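You operate a simulated robot arm through the tools that you are given. There is no shell and no other tool. Be economical: measure what you need, move in short steps, check, and stop when the job is done.

You are at the controls of a simulated robot arm. One attempt, no reset.

## Task
Take the purple lamp head and leave it on top of the yellow tin.

Only the result counts: the job must be done as asked and must still hold three seconds after the hand-in. Knocking over, shifting, dropping, spilling or breaking anything else fails it.

## Robot
A 7-joint arm with a two-finger parallel gripper, fixed in place. Base frame: the origin is at the foot of the arm, x ahead of it, y to its left, z up; the work surface is at about z = 0. Readings come in mm, rad, newtons and seconds.
With the tool pointing down near the work surface it reaches from about 220 to 580 mm from the base axis. Its first joint turns from -1.152 to 1.152 rad. Payload 2.5 kg.
The TCP is the grasp point between the finger pads, 23 mm short of the fingertips. In the tool frame z runs along the fingers and y along their closing line. Largest opening 94 mm; finger width 38, thickness 10; the body of the gripper, 54 by 96 mm, starts 39 mm behind the TCP.
Orientation is that of the tool frame in the base frame, as [roll, pitch, yaw] about the fixed x, y, z axes, in that order (R = Rz(yaw) Ry(pitch) Rx(roll)). With the fingers straight down and closing along the base's y, the tool's x points along the base's -x, its y along +y and its z along -z.

## Interface
- The arm moves only by the tool jog_arm. Its argument "commands" is a list of rows, each a list of 3 entries, a list of its own where there are three numbers: the shift along the tool's x, y, z in cm, then the turn, a rotation vector about the tool's x, y, z in rad, then the finger opening in cm, from 0 to 9.4. In form: [[[dx, dy, dz], [ax, ay, az], gripper], ...]. A call has 1 to 8 rows; each row shifts and turns the commanded pose from where the row before left it, along the tool's axes as they then stand. Each row takes 0.2 s and may step no farther than 50 mm and 0.15 rad from the row before; otherwise, or with a gripper value out of range, the whole call is refused. Where a pose cannot be reached the arm comes as near as it can. A force on the tool above 40 N (or 10 N above the force at the start of the call, whichever is more), or a blocked arm, ends the call early, and 0.2 s more pass. Each finger travels about 108 mm/s and halts on what it meets, pressing with about 31 N; the grip force reading is that of the motor and also rises with nothing between the fingers. The clock runs only during rows and for 0.2 s after the last one: add rows that do not move to give the fingers time. The reply holds the time, the measured pose of the TCP, the force on the tool along the base axes, the opening and the grip force, in the units named above and with some noise, and new pictures: "show" is both (left out), scene, wrist or none.
- Cameras (640 x 400 px; columns grow to the right, rows downward): "scene" is fixed at [136.7, -437.6, 522.9]; the picture's right is [0.54, -0.84, 0.00], its down [-0.63, -0.40, -0.66] and it looks along [0.56, 0.36, -0.75] (base axes); focal length 332 px, centre (320, 200). "wrist" rides on the gripper at [-39, 0, -44] in the tool frame; the picture's right is [0.00, -1.00, 0.00], its down [0.97, 0.00, -0.24] and it looks along [0.24, 0.00, 0.97] (tool axes); focal length 218 px, centre (320, 200). There is no depth. A picture from a camera that has moved, and an enlarged one, comes with that camera's place and axes in the base frame and with its lens.
- zoom(camera, box): a new picture of the part [left, top, right, bottom] of that camera's present view, enlarged. No time passes.
- job_done(): hands the job in; it is judged then, once.

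Go step by step. Nothing tells you positions but the pictures and the camera data: compare them with the known pose of the tool, close in by small moves and look again before you grip or let go. The budget is 90 turns and 170 pictures, counting those below and the enlarged ones. Unless the task says otherwise, let go and move clear before handing in, and close with one line.

The tools are called after "Request:" as name(argument=value, ...) on one line, values as JSON. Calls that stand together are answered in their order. jog_arm: Moves the arm, as the interface text tells. Its arguments: {"type":"object","properties":{"commands":{"type":"array","items":{"type":"array"}},"show":{"type":"string","enum":["both","scene","wrist","none"]}},"required":["commands"]} The other tools are called the same way: zoom (camera, box) takes an enlarged picture of a part of a camera's view; job_done () hands the job in.

At the start:

```text
time_s: 0.0
position: [315.1, -248.5, 270.3]
ee_rot: [3.14, 0.001, -3.141]
wrist_force: [-0.1, -0.4, 0.0]
gripper_width: 94.0
grip_force: 0.1
```

scene: 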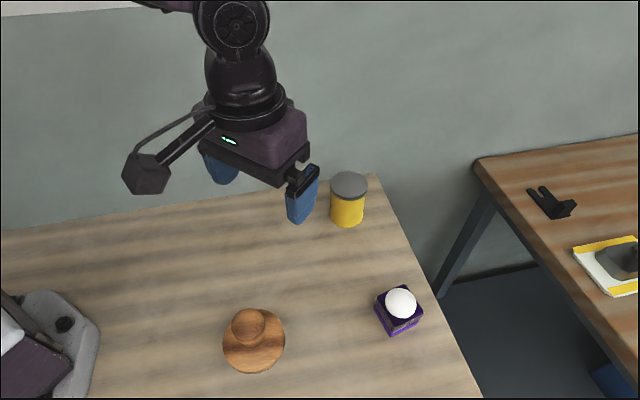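
wrist: 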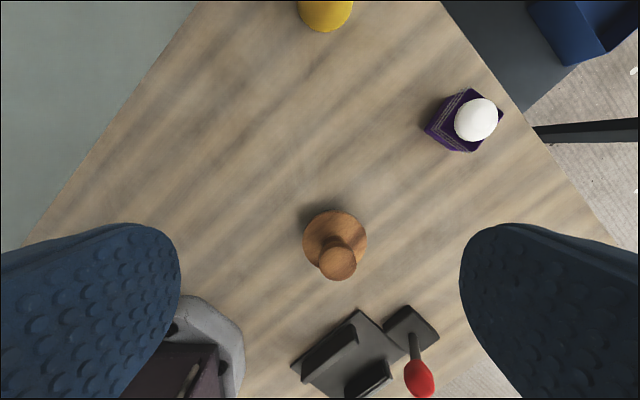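

The scene shows a purple block with a white dome (probably the lamp head) near (382,-423), and the yellow tin with a grey lid near (520,-255). I'll look at both more closely.

Request:
zoom(camera="scene", box=[300, 150, 460, 350])

Request:
zoom(camera="wrist", box=[400, 70, 540, 170])

```text
2.00 times, centred on (380, 250) of scene
camera zoom: at [136.7, -437.6, 522.9], right [0.54, -0.84, 0.0], down [-0.63, -0.4, -0.66], along [0.56, 0.36, -0.75], focal length 663 px, centre (200, 100)
```

zoom: 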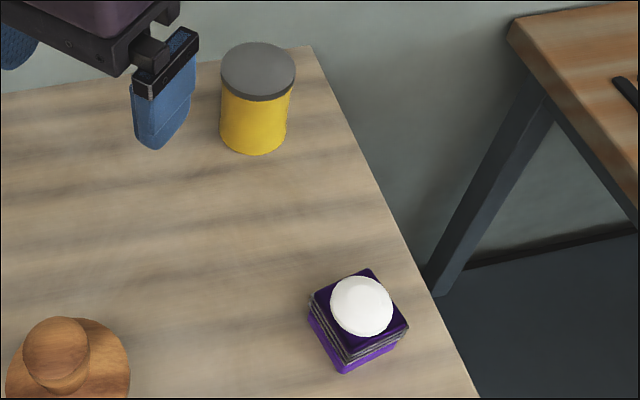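

```text
4.00 times, centred on (470, 120) of wrist
camera zoom: at [354.1, -248.7, 311.8], right [0.0, -1.0, 0.0], down [-0.97, 0.0, 0.24], along [-0.24, 0.0, -0.97], focal length 873 px, centre (-280, 520)
```

zoom: 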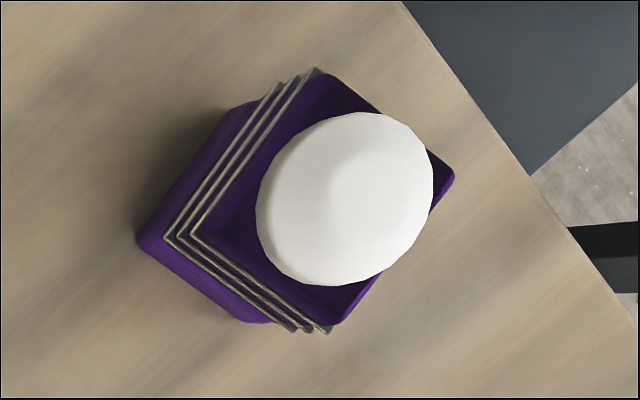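

The lamp head has a finned square purple body with a white dome, at about (384,-425), with its edges turned about -38°/52°. I'll move above it and turn the tool to match.

Request:
jog_arm(commands=[[[-1.38, -3.53, 1.4], [0, 0, 0], 9.4], [[-1.38, -3.53, 1.4], [0, 0, 0], 9.4], [[-1.38, -3.53, 1.4], [0, 0, 0], 9.4], [[-1.38, -3.53, 1.4], [0, 0, 0], 9.4], [[-1.38, -3.53, 1.4], [0, 0, 0], 9.4]], show="none")

Request:
jog_arm(commands=[[[0, 0, 0], [0, 0, 0.132], 9.4], [[0, 0, 0], [0, 0, 0.132], 9.4], [[0, 0, 0], [0, 0, 0.132], 9.4], [[0, 0, 0], [0, 0, 0.132], 9.4], [[0, 0, 0], [0, 0, 0.132], 9.4], [[0, 0, 0], [0, 0, 0], 9.4]])

```text
time_s: 1.2
position: [383.8, -426.2, 198.6]
ee_rot: [3.141, 0.001, -3.141]
wrist_force: [-0.7, -0.3, 1.1]
gripper_width: 94.0
grip_force: 0.2
```

```text
time_s: 2.6
position: [384.3, -424.1, 198.3]
ee_rot: [-3.141, 0.001, 2.48]
wrist_force: [-0.3, -0.2, 0.0]
gripper_width: 93.9
grip_force: 0.0
camera wrist: at [414.3, -449.1, 242.2], right [-0.61, -0.79, 0.0], down [-0.77, 0.6, 0.24], along [-0.19, 0.15, -0.97], focal length 218 px, centre (320, 200)
```

scene: 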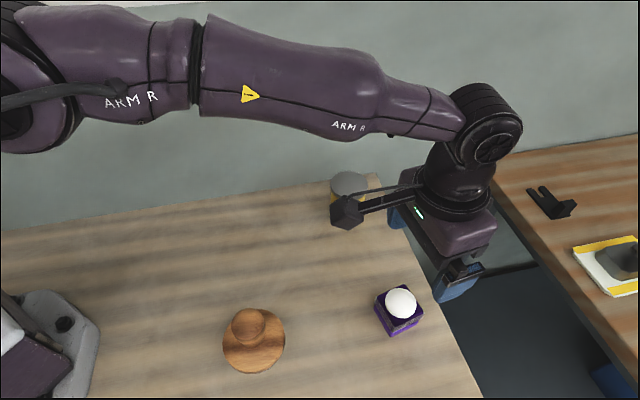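
wrist: 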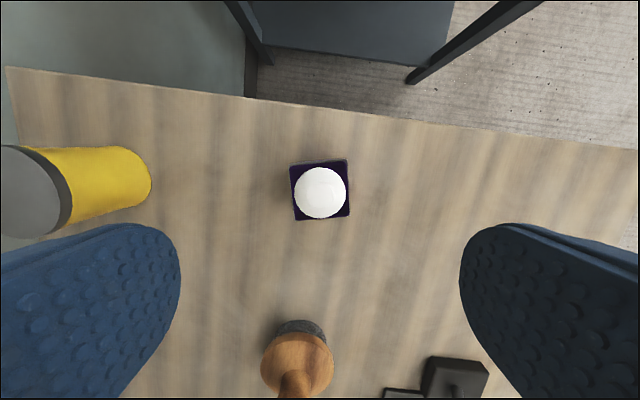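

Request:
zoom(camera="wrist", box=[256, 150, 384, 230])

Request:
zoom(camera="scene", box=[358, 275, 438, 350])

```text
5.00 times, centred on (320, 190) of wrist
camera zoom: at [414.3, -449.1, 242.2], right [-0.61, -0.79, 0.0], down [-0.77, 0.6, 0.24], along [-0.19, 0.15, -0.97], focal length 1091 px, centre (320, 250)
```

zoom: 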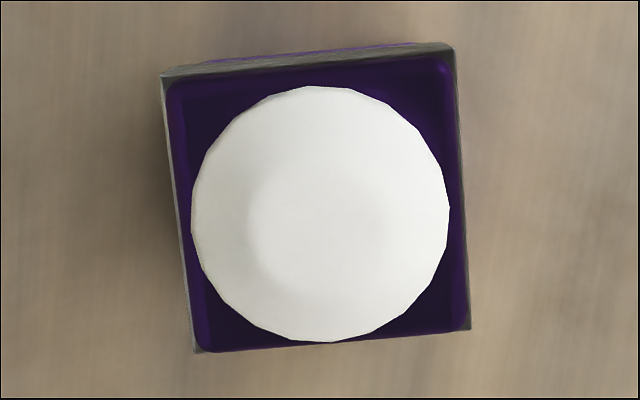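

```text
5.33 times, centred on (398, 312) of scene
camera zoom: at [136.7, -437.6, 522.9], right [0.54, -0.84, 0.0], down [-0.63, -0.4, -0.66], along [0.56, 0.36, -0.75], focal length 1769 px, centre (-96, -400)
```

zoom: 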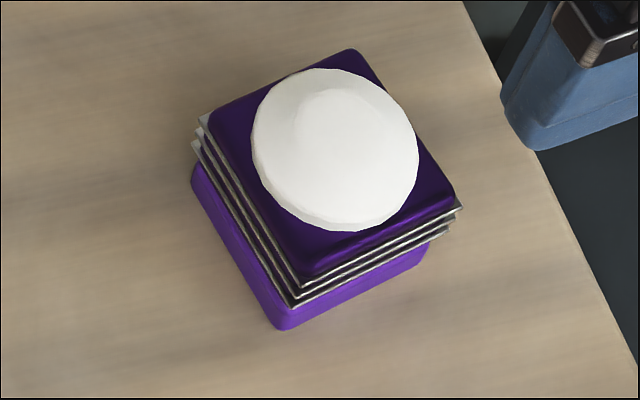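

The box is about 50 mm wide and 42 mm tall, with a dome on top reaching about z=70. It is centred at (382.5,-423.5) and the tool is turned about 5° too far. I'll correct both and go partway down.

Request:
jog_arm(commands=[[[0.18, 0, 0], [0, 0, -0.085], 9.4], [[0, 0, 3.5], [0, 0, 0], 9.4], [[0, 0, 3.5], [0, 0, 0], 9.4], [[0, 0, 2.5], [0, 0, 0], 9.4], [[0, 0, 0], [0, 0, 0], 9.4]])

```text
time_s: 3.8
position: [383.5, -423.9, 102.1]
ee_rot: [-3.141, 0.0, 2.567]
wrist_force: [-1.0, 0.0, 0.5]
gripper_width: 93.8
grip_force: 0.1
camera wrist: at [415.7, -444.8, 145.0], right [-0.54, -0.84, 0.0], down [-0.81, 0.53, 0.24], along [-0.2, 0.13, -0.97], focal length 218 px, centre (320, 200)
```

scene: 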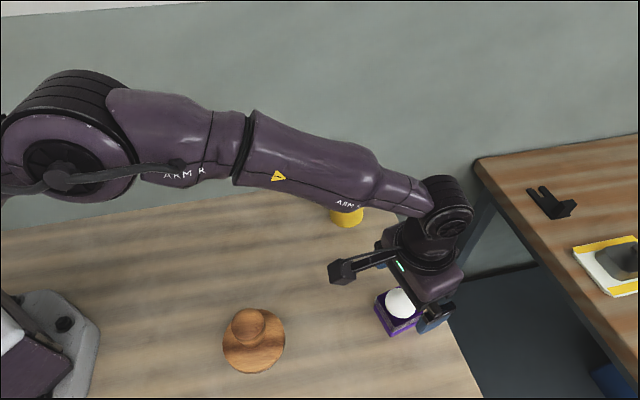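
wrist: 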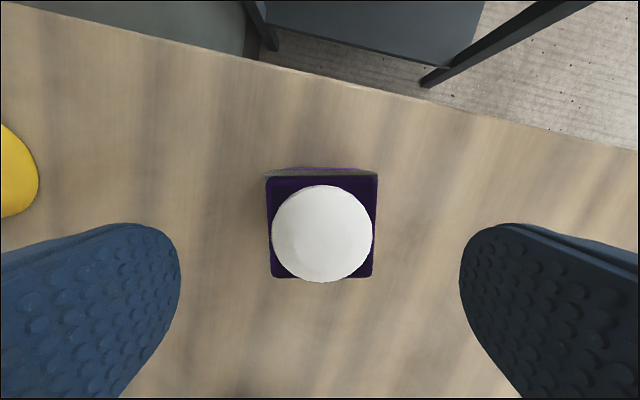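

The tool is aligned and centred. I'll go down to about z=37 and keep the gripper body clear of the dome.

Request:
jog_arm(commands=[[[0.1, 0, 3.0], [0, 0, 0], 9.4], [[0, 0, 2.5], [0, 0, 0], 9.4], [[0, 0, 0.9], [0, 0, 0], 9.4], [[0, 0, 0], [0, 0, 0], 9.4]])

```text
time_s: 4.8
position: [380.3, -424.0, 38.3]
ee_rot: [-3.141, 0.0, 2.567]
wrist_force: [-0.3, 0.4, 0.6]
gripper_width: 93.9
grip_force: 0.1
camera wrist: at [414.9, -443.8, 81.6], right [-0.54, -0.84, 0.0], down [-0.81, 0.53, 0.24], along [-0.2, 0.13, -0.97], focal length 218 px, centre (320, 200)
```

scene: 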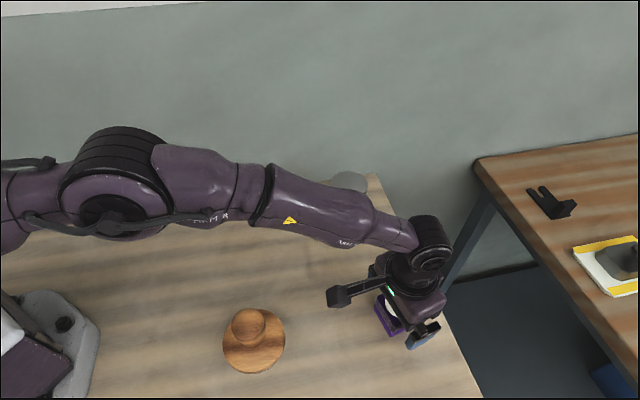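
wrist: 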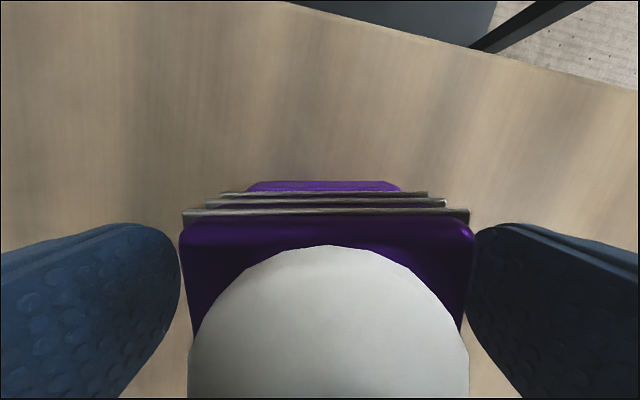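

The fingers straddle the box with room on both sides, so I'll close them.

Request:
jog_arm(commands=[[[0, 0, 0], [0, 0, 0], 6.5], [[0, 0, 0], [0, 0, 0], 5.0], [[0, 0, 0], [0, 0, 0], 4.0], [[0, 0, 0], [0, 0, 0], 4.0]], show="wrist")

```text
time_s: 5.8
position: [382.3, -423.2, 39.1]
ee_rot: [-3.14, 0.0, 2.568]
wrist_force: [-0.2, -0.3, 0.1]
gripper_width: 51.9
grip_force: 31.0
camera wrist: at [415.0, -443.8, 81.8], right [-0.54, -0.84, 0.0], down [-0.81, 0.53, 0.24], along [-0.2, 0.13, -0.97], focal length 218 px, centre (320, 200)
```

wrist: 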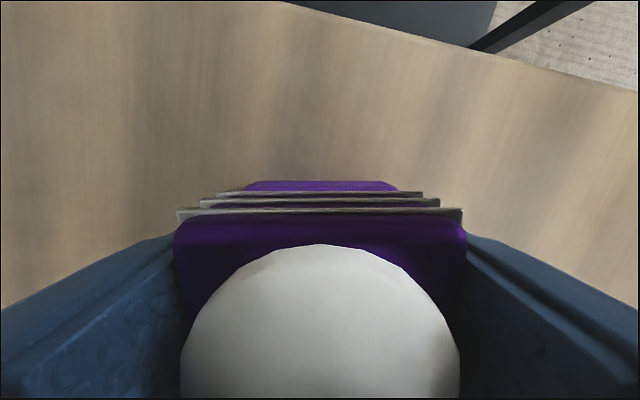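

The lamp head is gripped at 52 mm and 31 N. I'll lift it and check the hold.

Request:
jog_arm(commands=[[[0, 0, -1.5], [0, 0, 0], 4.0], [[0, 0, -3], [0, 0, 0], 4.0], [[0, 0, -3.5], [0, 0, 0], 4.0], [[0, 0, -3.5], [0, 0, 0], 4.0], [[0, 0, -3.5], [0, 0, 0], 4.0], [[0, 0, -1.5], [0, 0, 0], 4.0], [[0, 0, 0], [0, 0, 0], 4.0]])

```text
time_s: 7.4
position: [381.6, -424.1, 205.0]
ee_rot: [3.14, 0.0, 2.566]
wrist_force: [-0.7, -0.4, -0.8]
gripper_width: 51.6
grip_force: 30.9
camera wrist: at [415.1, -444.3, 247.2], right [-0.54, -0.84, 0.0], down [-0.81, 0.53, 0.24], along [-0.2, 0.13, -0.97], focal length 218 px, centre (320, 200)
```

scene: 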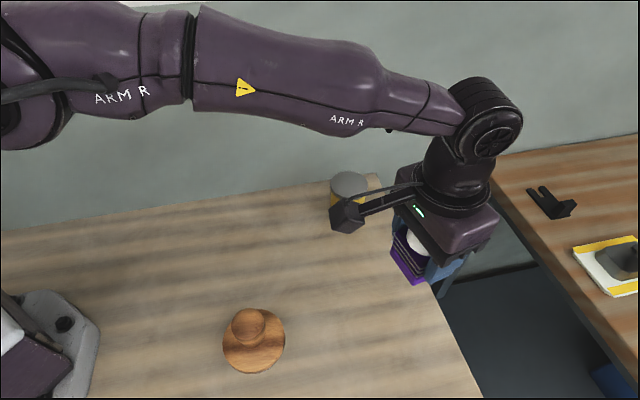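
wrist: 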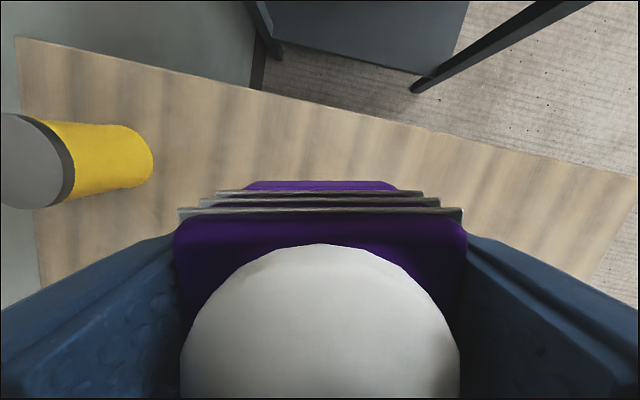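

The hold is firm. I take the tin top to be centred at (523,-252.5), z≈85, about 69 mm across. I'll carry the lamp over it, keeping it high.

Request:
jog_arm(commands=[[[-0.42, 3.68, 0.5], [0, 0, 0], 4.0], [[-0.42, 3.68, 0.5], [0, 0, 0], 4.0], [[-0.42, 3.68, 0.5], [0, 0, 0], 4.0], [[-0.42, 3.68, 0.5], [0, 0, 0], 4.0], [[-0.42, 3.68, 0.5], [0, 0, 0], 4.0], [[-0.42, 3.68, 0.5], [0, 0, 0], 4.0], [[0, 0, 0], [0, 0, 0], 4.0], [[0, 0, 0], [0, 0, 0], 4.0]])

```text
time_s: 9.2
position: [524.8, -251.7, 177.9]
ee_rot: [3.14, 0.001, 2.567]
wrist_force: [-0.3, -0.3, -1.4]
gripper_width: 51.8
grip_force: 31.1
camera wrist: at [558.5, -273.1, 219.7], right [-0.54, -0.84, 0.0], down [-0.81, 0.53, 0.24], along [-0.2, 0.13, -0.97], focal length 218 px, centre (320, 200)
```

scene: 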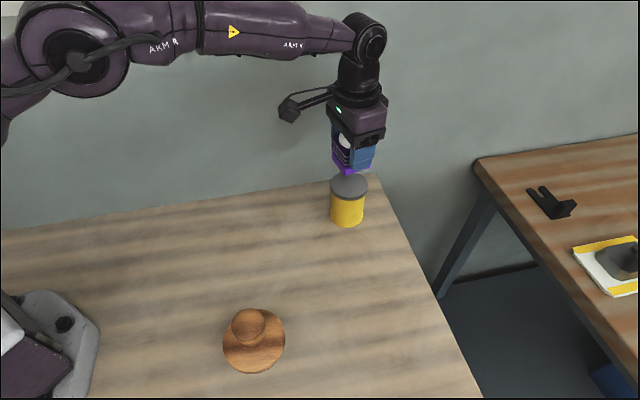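
wrist: 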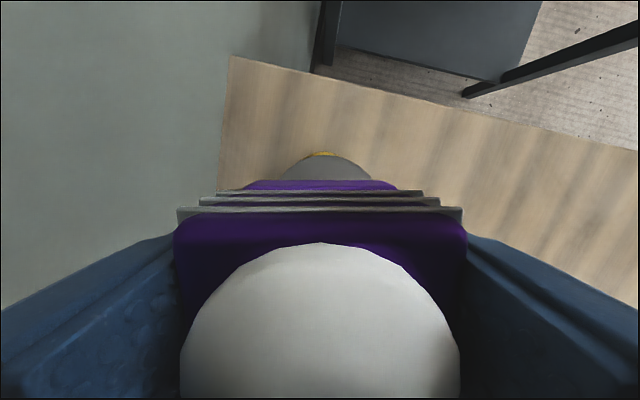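

The arm reached the spot. The wrist view puts the lid centre near (523.5,-253.5), so I'll shift 2 mm and lower most of the way.

Request:
jog_arm(commands=[[[0.04, -0.2, 1.5], [0, 0, 0], 4.0], [[0, 0, 1.5], [0, 0, 0], 4.0], [[0, 0, 1.0], [0, 0, 0], 4.0], [[0, 0, 0], [0, 0, 0], 4.0], [[0, 0, 0], [0, 0, 0], 4.0]])

Request:
zoom(camera="scene", box=[300, 110, 400, 240])

```text
time_s: 10.4
position: [523.0, -253.1, 133.6]
ee_rot: [-3.14, 0.0, 2.57]
wrist_force: [1.3, -0.6, -1.4]
gripper_width: 51.6
grip_force: 30.9
camera wrist: at [555.4, -274.5, 178.0], right [-0.54, -0.84, 0.0], down [-0.81, 0.53, 0.24], along [-0.2, 0.13, -0.97], focal length 218 px, centre (320, 200)
```

scene: 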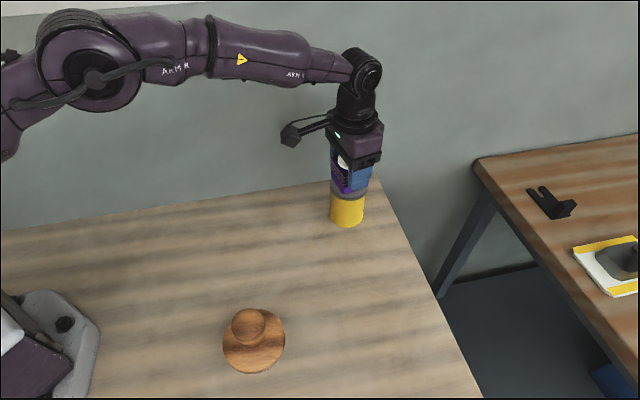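
wrist: 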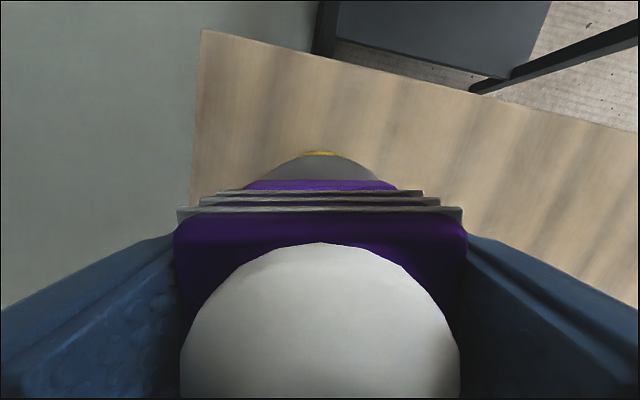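

```text
3.08 times, centred on (350, 175) of scene
camera zoom: at [136.7, -437.6, 522.9], right [0.54, -0.84, 0.0], down [-0.63, -0.4, -0.66], along [0.56, 0.36, -0.75], focal length 1021 px, centre (228, 277)
```

zoom: 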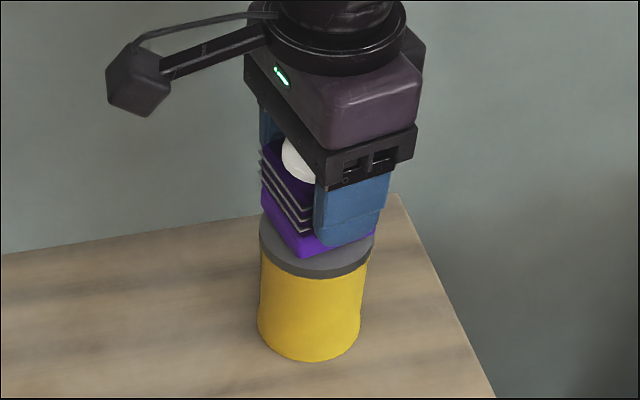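

The lamp is centred just above the lid. I'll creep down.

Request:
jog_arm(commands=[[[0, 0, 0.3], [0, 0, 0], 4.0], [[0, 0, 0.2], [0, 0, 0], 4.0], [[0, 0, 0.1], [0, 0, 0], 4.0], [[0, 0, 0], [0, 0, 0], 4.0]], show="none")

Request:
zoom(camera="scene", box=[320, 150, 380, 230])

```text
time_s: 11.4
position: [522.2, -252.8, 128.4]
ee_rot: [-3.141, 0.0, 2.567]
wrist_force: [0.4, -0.1, -1.0]
gripper_width: 51.7
grip_force: 31.0
```

```text
5.00 times, centred on (350, 190) of scene
camera zoom: at [136.7, -437.6, 522.9], right [0.54, -0.84, 0.0], down [-0.63, -0.4, -0.66], along [0.56, 0.36, -0.75], focal length 1658 px, centre (170, 250)
```

zoom: 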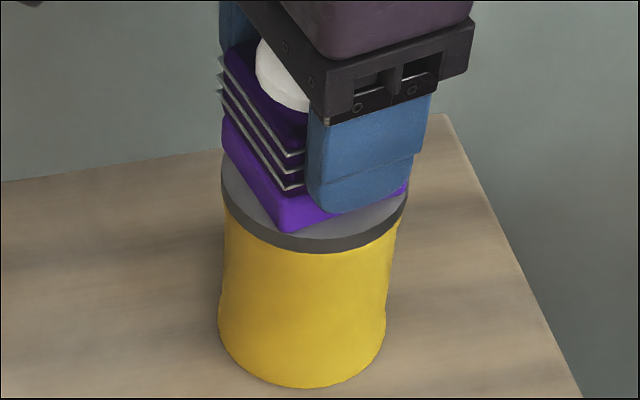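

The lamp is a few millimetres above the lid and about 2 mm too near the arm. I'll correct that and creep down to contact.

Request:
jog_arm(commands=[[[-0.2, 0, 0], [0, 0, 0], 4.0], [[0, 0, 0.1], [0, 0, 0], 4.0], [[0, 0, 0.1], [0, 0, 0], 4.0], [[0, 0, 0], [0, 0, 0], 4.0]], show="none")

Request:
zoom(camera="scene", box=[320, 150, 380, 230])

```text
time_s: 12.4
position: [523.9, -254.9, 126.5]
ee_rot: [3.141, 0.0, 2.568]
wrist_force: [-0.5, 0.5, -1.7]
gripper_width: 51.7
grip_force: 31.1
```

```text
5.00 times, centred on (350, 190) of scene
camera zoom: at [136.7, -437.6, 522.9], right [0.54, -0.84, 0.0], down [-0.63, -0.4, -0.66], along [0.56, 0.36, -0.75], focal length 1658 px, centre (170, 250)
```

zoom: 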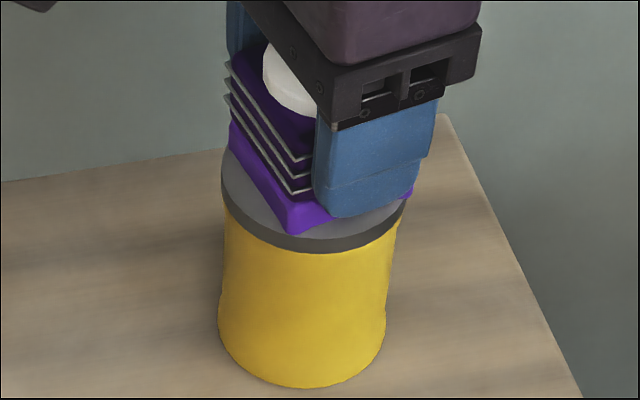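

Request:
jog_arm(commands=[[[0.12, 0.1, 0], [0, 0, 0], 4.0], [[0, 0, 0.1], [0, 0, 0], 4.0], [[0, 0, 0], [0, 0, 0], 4.0]], show="none")

Request:
jog_arm(commands=[[[0, 0, 0.1], [0, 0, 0], 4.0], [[0, 0, 0], [0, 0, 0], 4.0]], show="none")

Request:
zoom(camera="scene", box=[320, 150, 380, 230])

```text
time_s: 13.2
position: [523.0, -253.7, 125.6]
ee_rot: [3.141, 0.0, 2.567]
wrist_force: [0.2, 0.2, -0.5]
gripper_width: 51.5
grip_force: 31.2
```

```text
time_s: 13.8
position: [523.6, -252.1, 125.2]
ee_rot: [3.14, 0.001, 2.566]
wrist_force: [1.0, 0.5, -1.1]
gripper_width: 51.5
grip_force: 30.9
```

```text
5.00 times, centred on (350, 190) of scene
camera zoom: at [136.7, -437.6, 522.9], right [0.54, -0.84, 0.0], down [-0.63, -0.4, -0.66], along [0.56, 0.36, -0.75], focal length 1658 px, centre (170, 250)
```

zoom: 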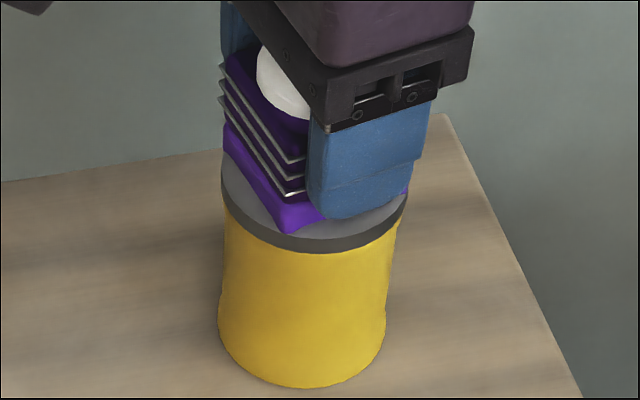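

It's centred now. I'll keep creeping down in small steps and watch the force.

Request:
jog_arm(commands=[[[0, 0, 0.1], [0, 0, 0], 4.0], [[0, 0, 0], [0, 0, 0], 4.0]], show="none")

Request:
jog_arm(commands=[[[0, 0, 0.1], [0, 0, 0], 4.0], [[0, 0, 0], [0, 0, 0], 4.0]], show="none")

Request:
zoom(camera="scene", box=[320, 150, 380, 230])

```text
time_s: 14.4
position: [523.6, -252.7, 123.3]
ee_rot: [3.141, 0.0, 2.568]
wrist_force: [-0.3, 0.5, -0.5]
gripper_width: 51.8
grip_force: 30.9
```

```text
time_s: 15.0
position: [523.6, -253.6, 122.4]
ee_rot: [3.141, 0.0, 2.568]
wrist_force: [-0.2, -0.5, -1.7]
gripper_width: 51.3
grip_force: 30.7
```

```text
5.00 times, centred on (350, 190) of scene
camera zoom: at [136.7, -437.6, 522.9], right [0.54, -0.84, 0.0], down [-0.63, -0.4, -0.66], along [0.56, 0.36, -0.75], focal length 1658 px, centre (170, 250)
```

zoom: 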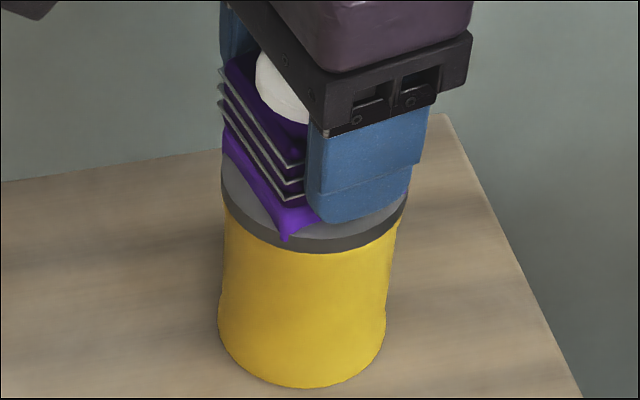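

Request:
zoom(camera="scene", box=[335, 175, 367, 205])

Request:
zoom(camera="wrist", box=[230, 130, 420, 240])

```text
13.33 times, centred on (351, 190) of scene
camera zoom: at [136.7, -437.6, 522.9], right [0.54, -0.84, 0.0], down [-0.63, -0.4, -0.66], along [0.56, 0.36, -0.75], focal length 4422 px, centre (-93, 333)
```

zoom: 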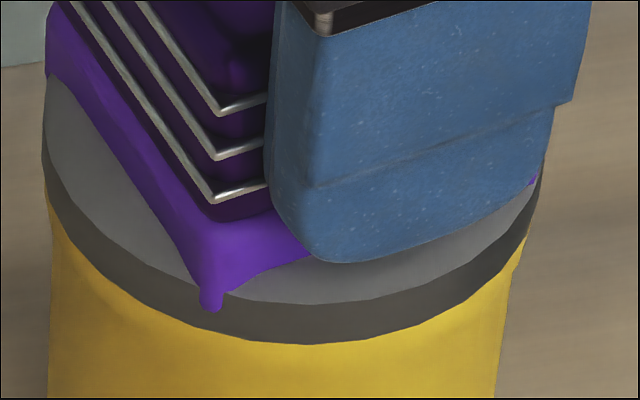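

```text
3.37 times, centred on (325, 185) of wrist
camera zoom: at [555.5, -274.0, 166.0], right [-0.54, -0.84, 0.0], down [-0.81, 0.53, 0.24], along [-0.2, 0.13, -0.97], focal length 735 px, centre (303, 250)
```

zoom: 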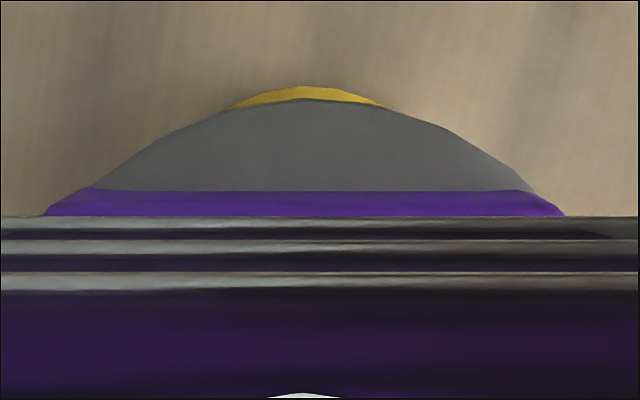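

The lamp's bottom looks as if it just meets the lid, but I read no contact force yet. I'll keep going in sub-millimetre steps.

Request:
jog_arm(commands=[[[0, 0, 0.05], [0, 0, 0], 4.0], [[0, 0, 0], [0, 0, 0], 4.0]], show="none")

Request:
jog_arm(commands=[[[0, 0, 0.05], [0, 0, 0], 4.0], [[0, 0, 0], [0, 0, 0], 4.0]], show="none")

Request:
zoom(camera="scene", box=[335, 175, 367, 205])

```text
time_s: 15.6
position: [523.4, -253.6, 121.6]
ee_rot: [-3.141, -0.001, 2.568]
wrist_force: [0.5, 0.6, -1.2]
gripper_width: 51.6
grip_force: 31.3
```

```text
time_s: 16.2
position: [522.5, -253.0, 120.8]
ee_rot: [3.141, -0.001, 2.567]
wrist_force: [-1.0, 1.5, 1.2]
gripper_width: 51.8
grip_force: 30.5
```

```text
13.33 times, centred on (351, 190) of scene
camera zoom: at [136.7, -437.6, 522.9], right [0.54, -0.84, 0.0], down [-0.63, -0.4, -0.66], along [0.56, 0.36, -0.75], focal length 4422 px, centre (-93, 333)
```

zoom: 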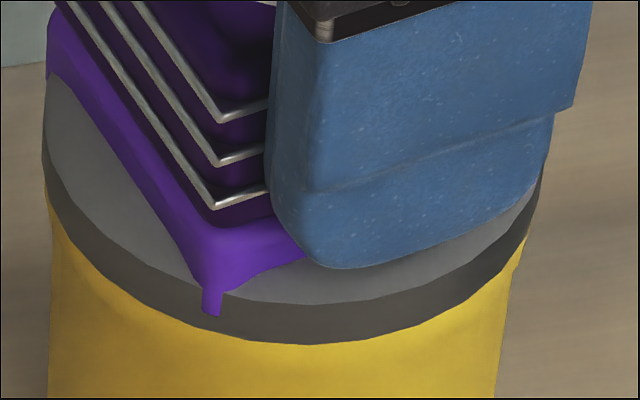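

The force is now turning upward, which indicates first contact. One more small step should confirm it.

Request:
jog_arm(commands=[[[0, 0, 0.04], [0, 0, 0], 4.0], [[0, 0, 0], [0, 0, 0], 4.0]], show="none")

Request:
zoom(camera="scene", box=[320, 150, 380, 230])

```text
time_s: 16.8
position: [522.5, -253.2, 122.1]
ee_rot: [-3.141, -0.001, 2.568]
wrist_force: [-1.5, 1.1, 4.5]
gripper_width: 51.8
grip_force: 31.0
```

```text
5.00 times, centred on (350, 190) of scene
camera zoom: at [136.7, -437.6, 522.9], right [0.54, -0.84, 0.0], down [-0.63, -0.4, -0.66], along [0.56, 0.36, -0.75], focal length 1658 px, centre (170, 250)
```

zoom: 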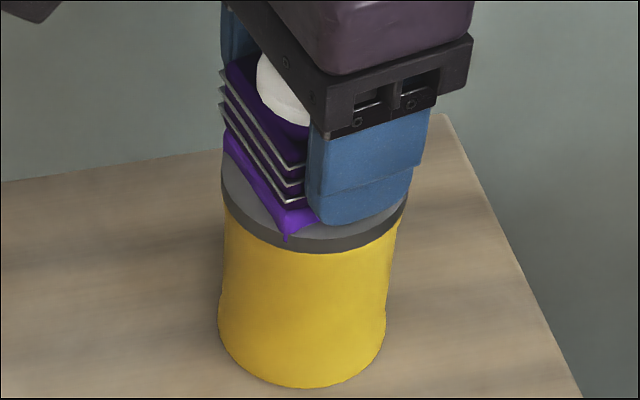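

Contact is confirmed at about 5 N. I'll ease off a little and open the fingers gently.

Request:
jog_arm(commands=[[[0, 0, -0.05], [0, 0, 0], 4.0], [[0, 0, 0], [0, 0, 0], 5.2], [[0, 0, 0], [0, 0, 0], 5.6], [[0, 0, 0], [0, 0, 0], 6.5], [[0, 0, 0], [0, 0, 0], 8.0], [[0, 0, 0], [0, 0, 0], 9.4], [[0, 0, 0], [0, 0, 0], 9.4]])

Request:
zoom(camera="scene", box=[320, 150, 380, 230])

```text
time_s: 18.4
position: [521.2, -253.0, 122.2]
ee_rot: [-3.141, 0.0, 2.568]
wrist_force: [0.7, 0.4, 0.6]
gripper_width: 94.0
grip_force: 0.0
camera wrist: at [555.7, -274.0, 165.0], right [-0.54, -0.84, 0.0], down [-0.81, 0.53, 0.24], along [-0.2, 0.13, -0.97], focal length 218 px, centre (320, 200)
```

scene: 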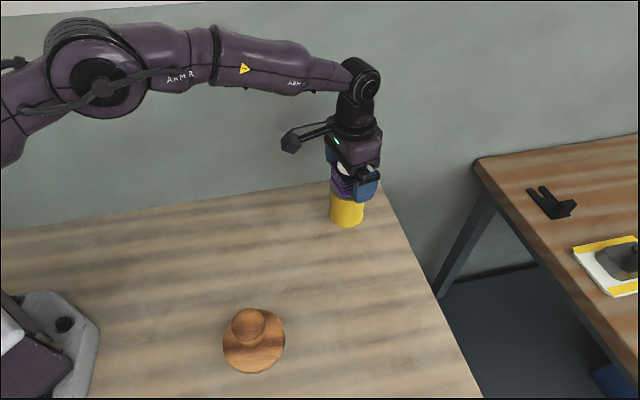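
wrist: 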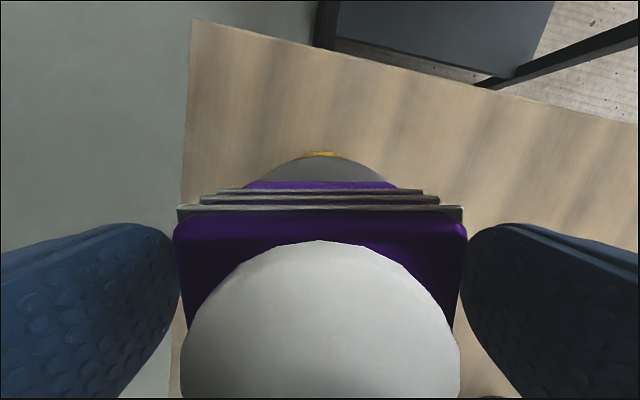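

```text
5.00 times, centred on (350, 190) of scene
camera zoom: at [136.7, -437.6, 522.9], right [0.54, -0.84, 0.0], down [-0.63, -0.4, -0.66], along [0.56, 0.36, -0.75], focal length 1658 px, centre (170, 250)
```

zoom: 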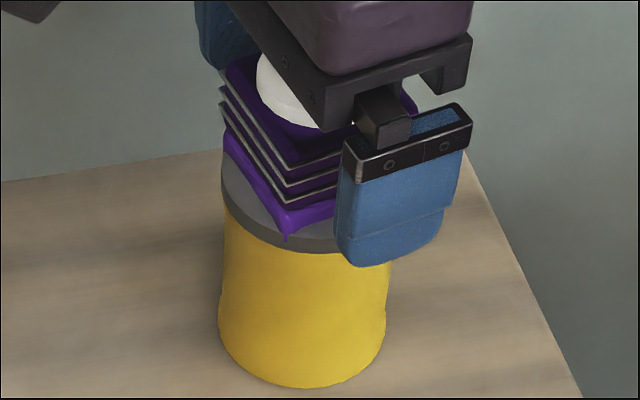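

The lamp head stayed put when the fingers opened. I'll back straight up and clear.

Request:
jog_arm(commands=[[[0, 0, -1], [0, 0, 0], 9.4], [[0, 0, -2.5], [0, 0, 0], 9.4], [[0, 0, -3], [0, 0, 0], 9.4], [[0, 0, -3], [0, 0, 0], 9.4], [[1.5, 0, -2], [0, 0, 0], 9.4], [[4, 0, 0], [0, 0, 0], 9.4], [[4, 0, 0], [0, 0, 0], 9.4], [[4, 0, 0], [0, 0, 0], 9.4]])

Request:
zoom(camera="scene", box=[310, 130, 390, 240])

```text
time_s: 20.2
position: [410.2, -179.5, 237.9]
ee_rot: [3.14, 0.001, 2.567]
wrist_force: [0.1, 0.3, -0.4]
gripper_width: 93.8
grip_force: 0.0
camera wrist: at [442.7, -201.2, 281.0], right [-0.54, -0.84, 0.0], down [-0.82, 0.53, 0.24], along [-0.2, 0.13, -0.97], focal length 218 px, centre (320, 200)
```

scene: 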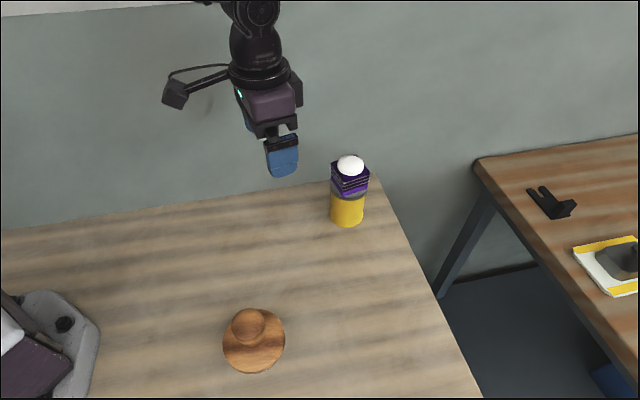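
wrist: 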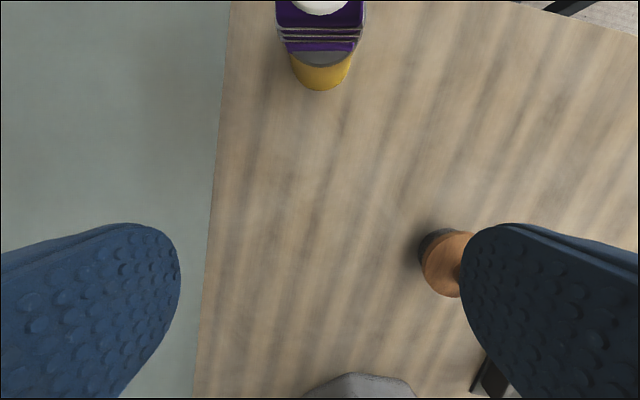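

```text
3.64 times, centred on (350, 185) of scene
camera zoom: at [136.7, -437.6, 522.9], right [0.54, -0.84, 0.0], down [-0.63, -0.4, -0.66], along [0.56, 0.36, -0.75], focal length 1206 px, centre (211, 254)
```

zoom: 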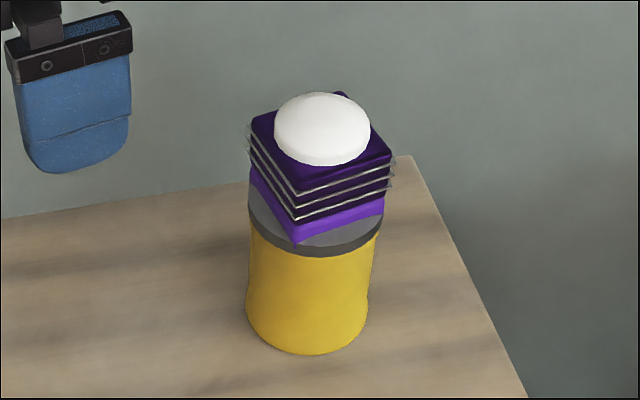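

The lamp head stands upright and centred on the yellow tin. The arm is clear and nothing else was disturbed, so I'm handing in.

Request:
job_done()

```text
The job is handed in.
```

The purple lamp head is resting upright on top of the yellow tin, the gripper is open and clear of it, and the job is handed in.
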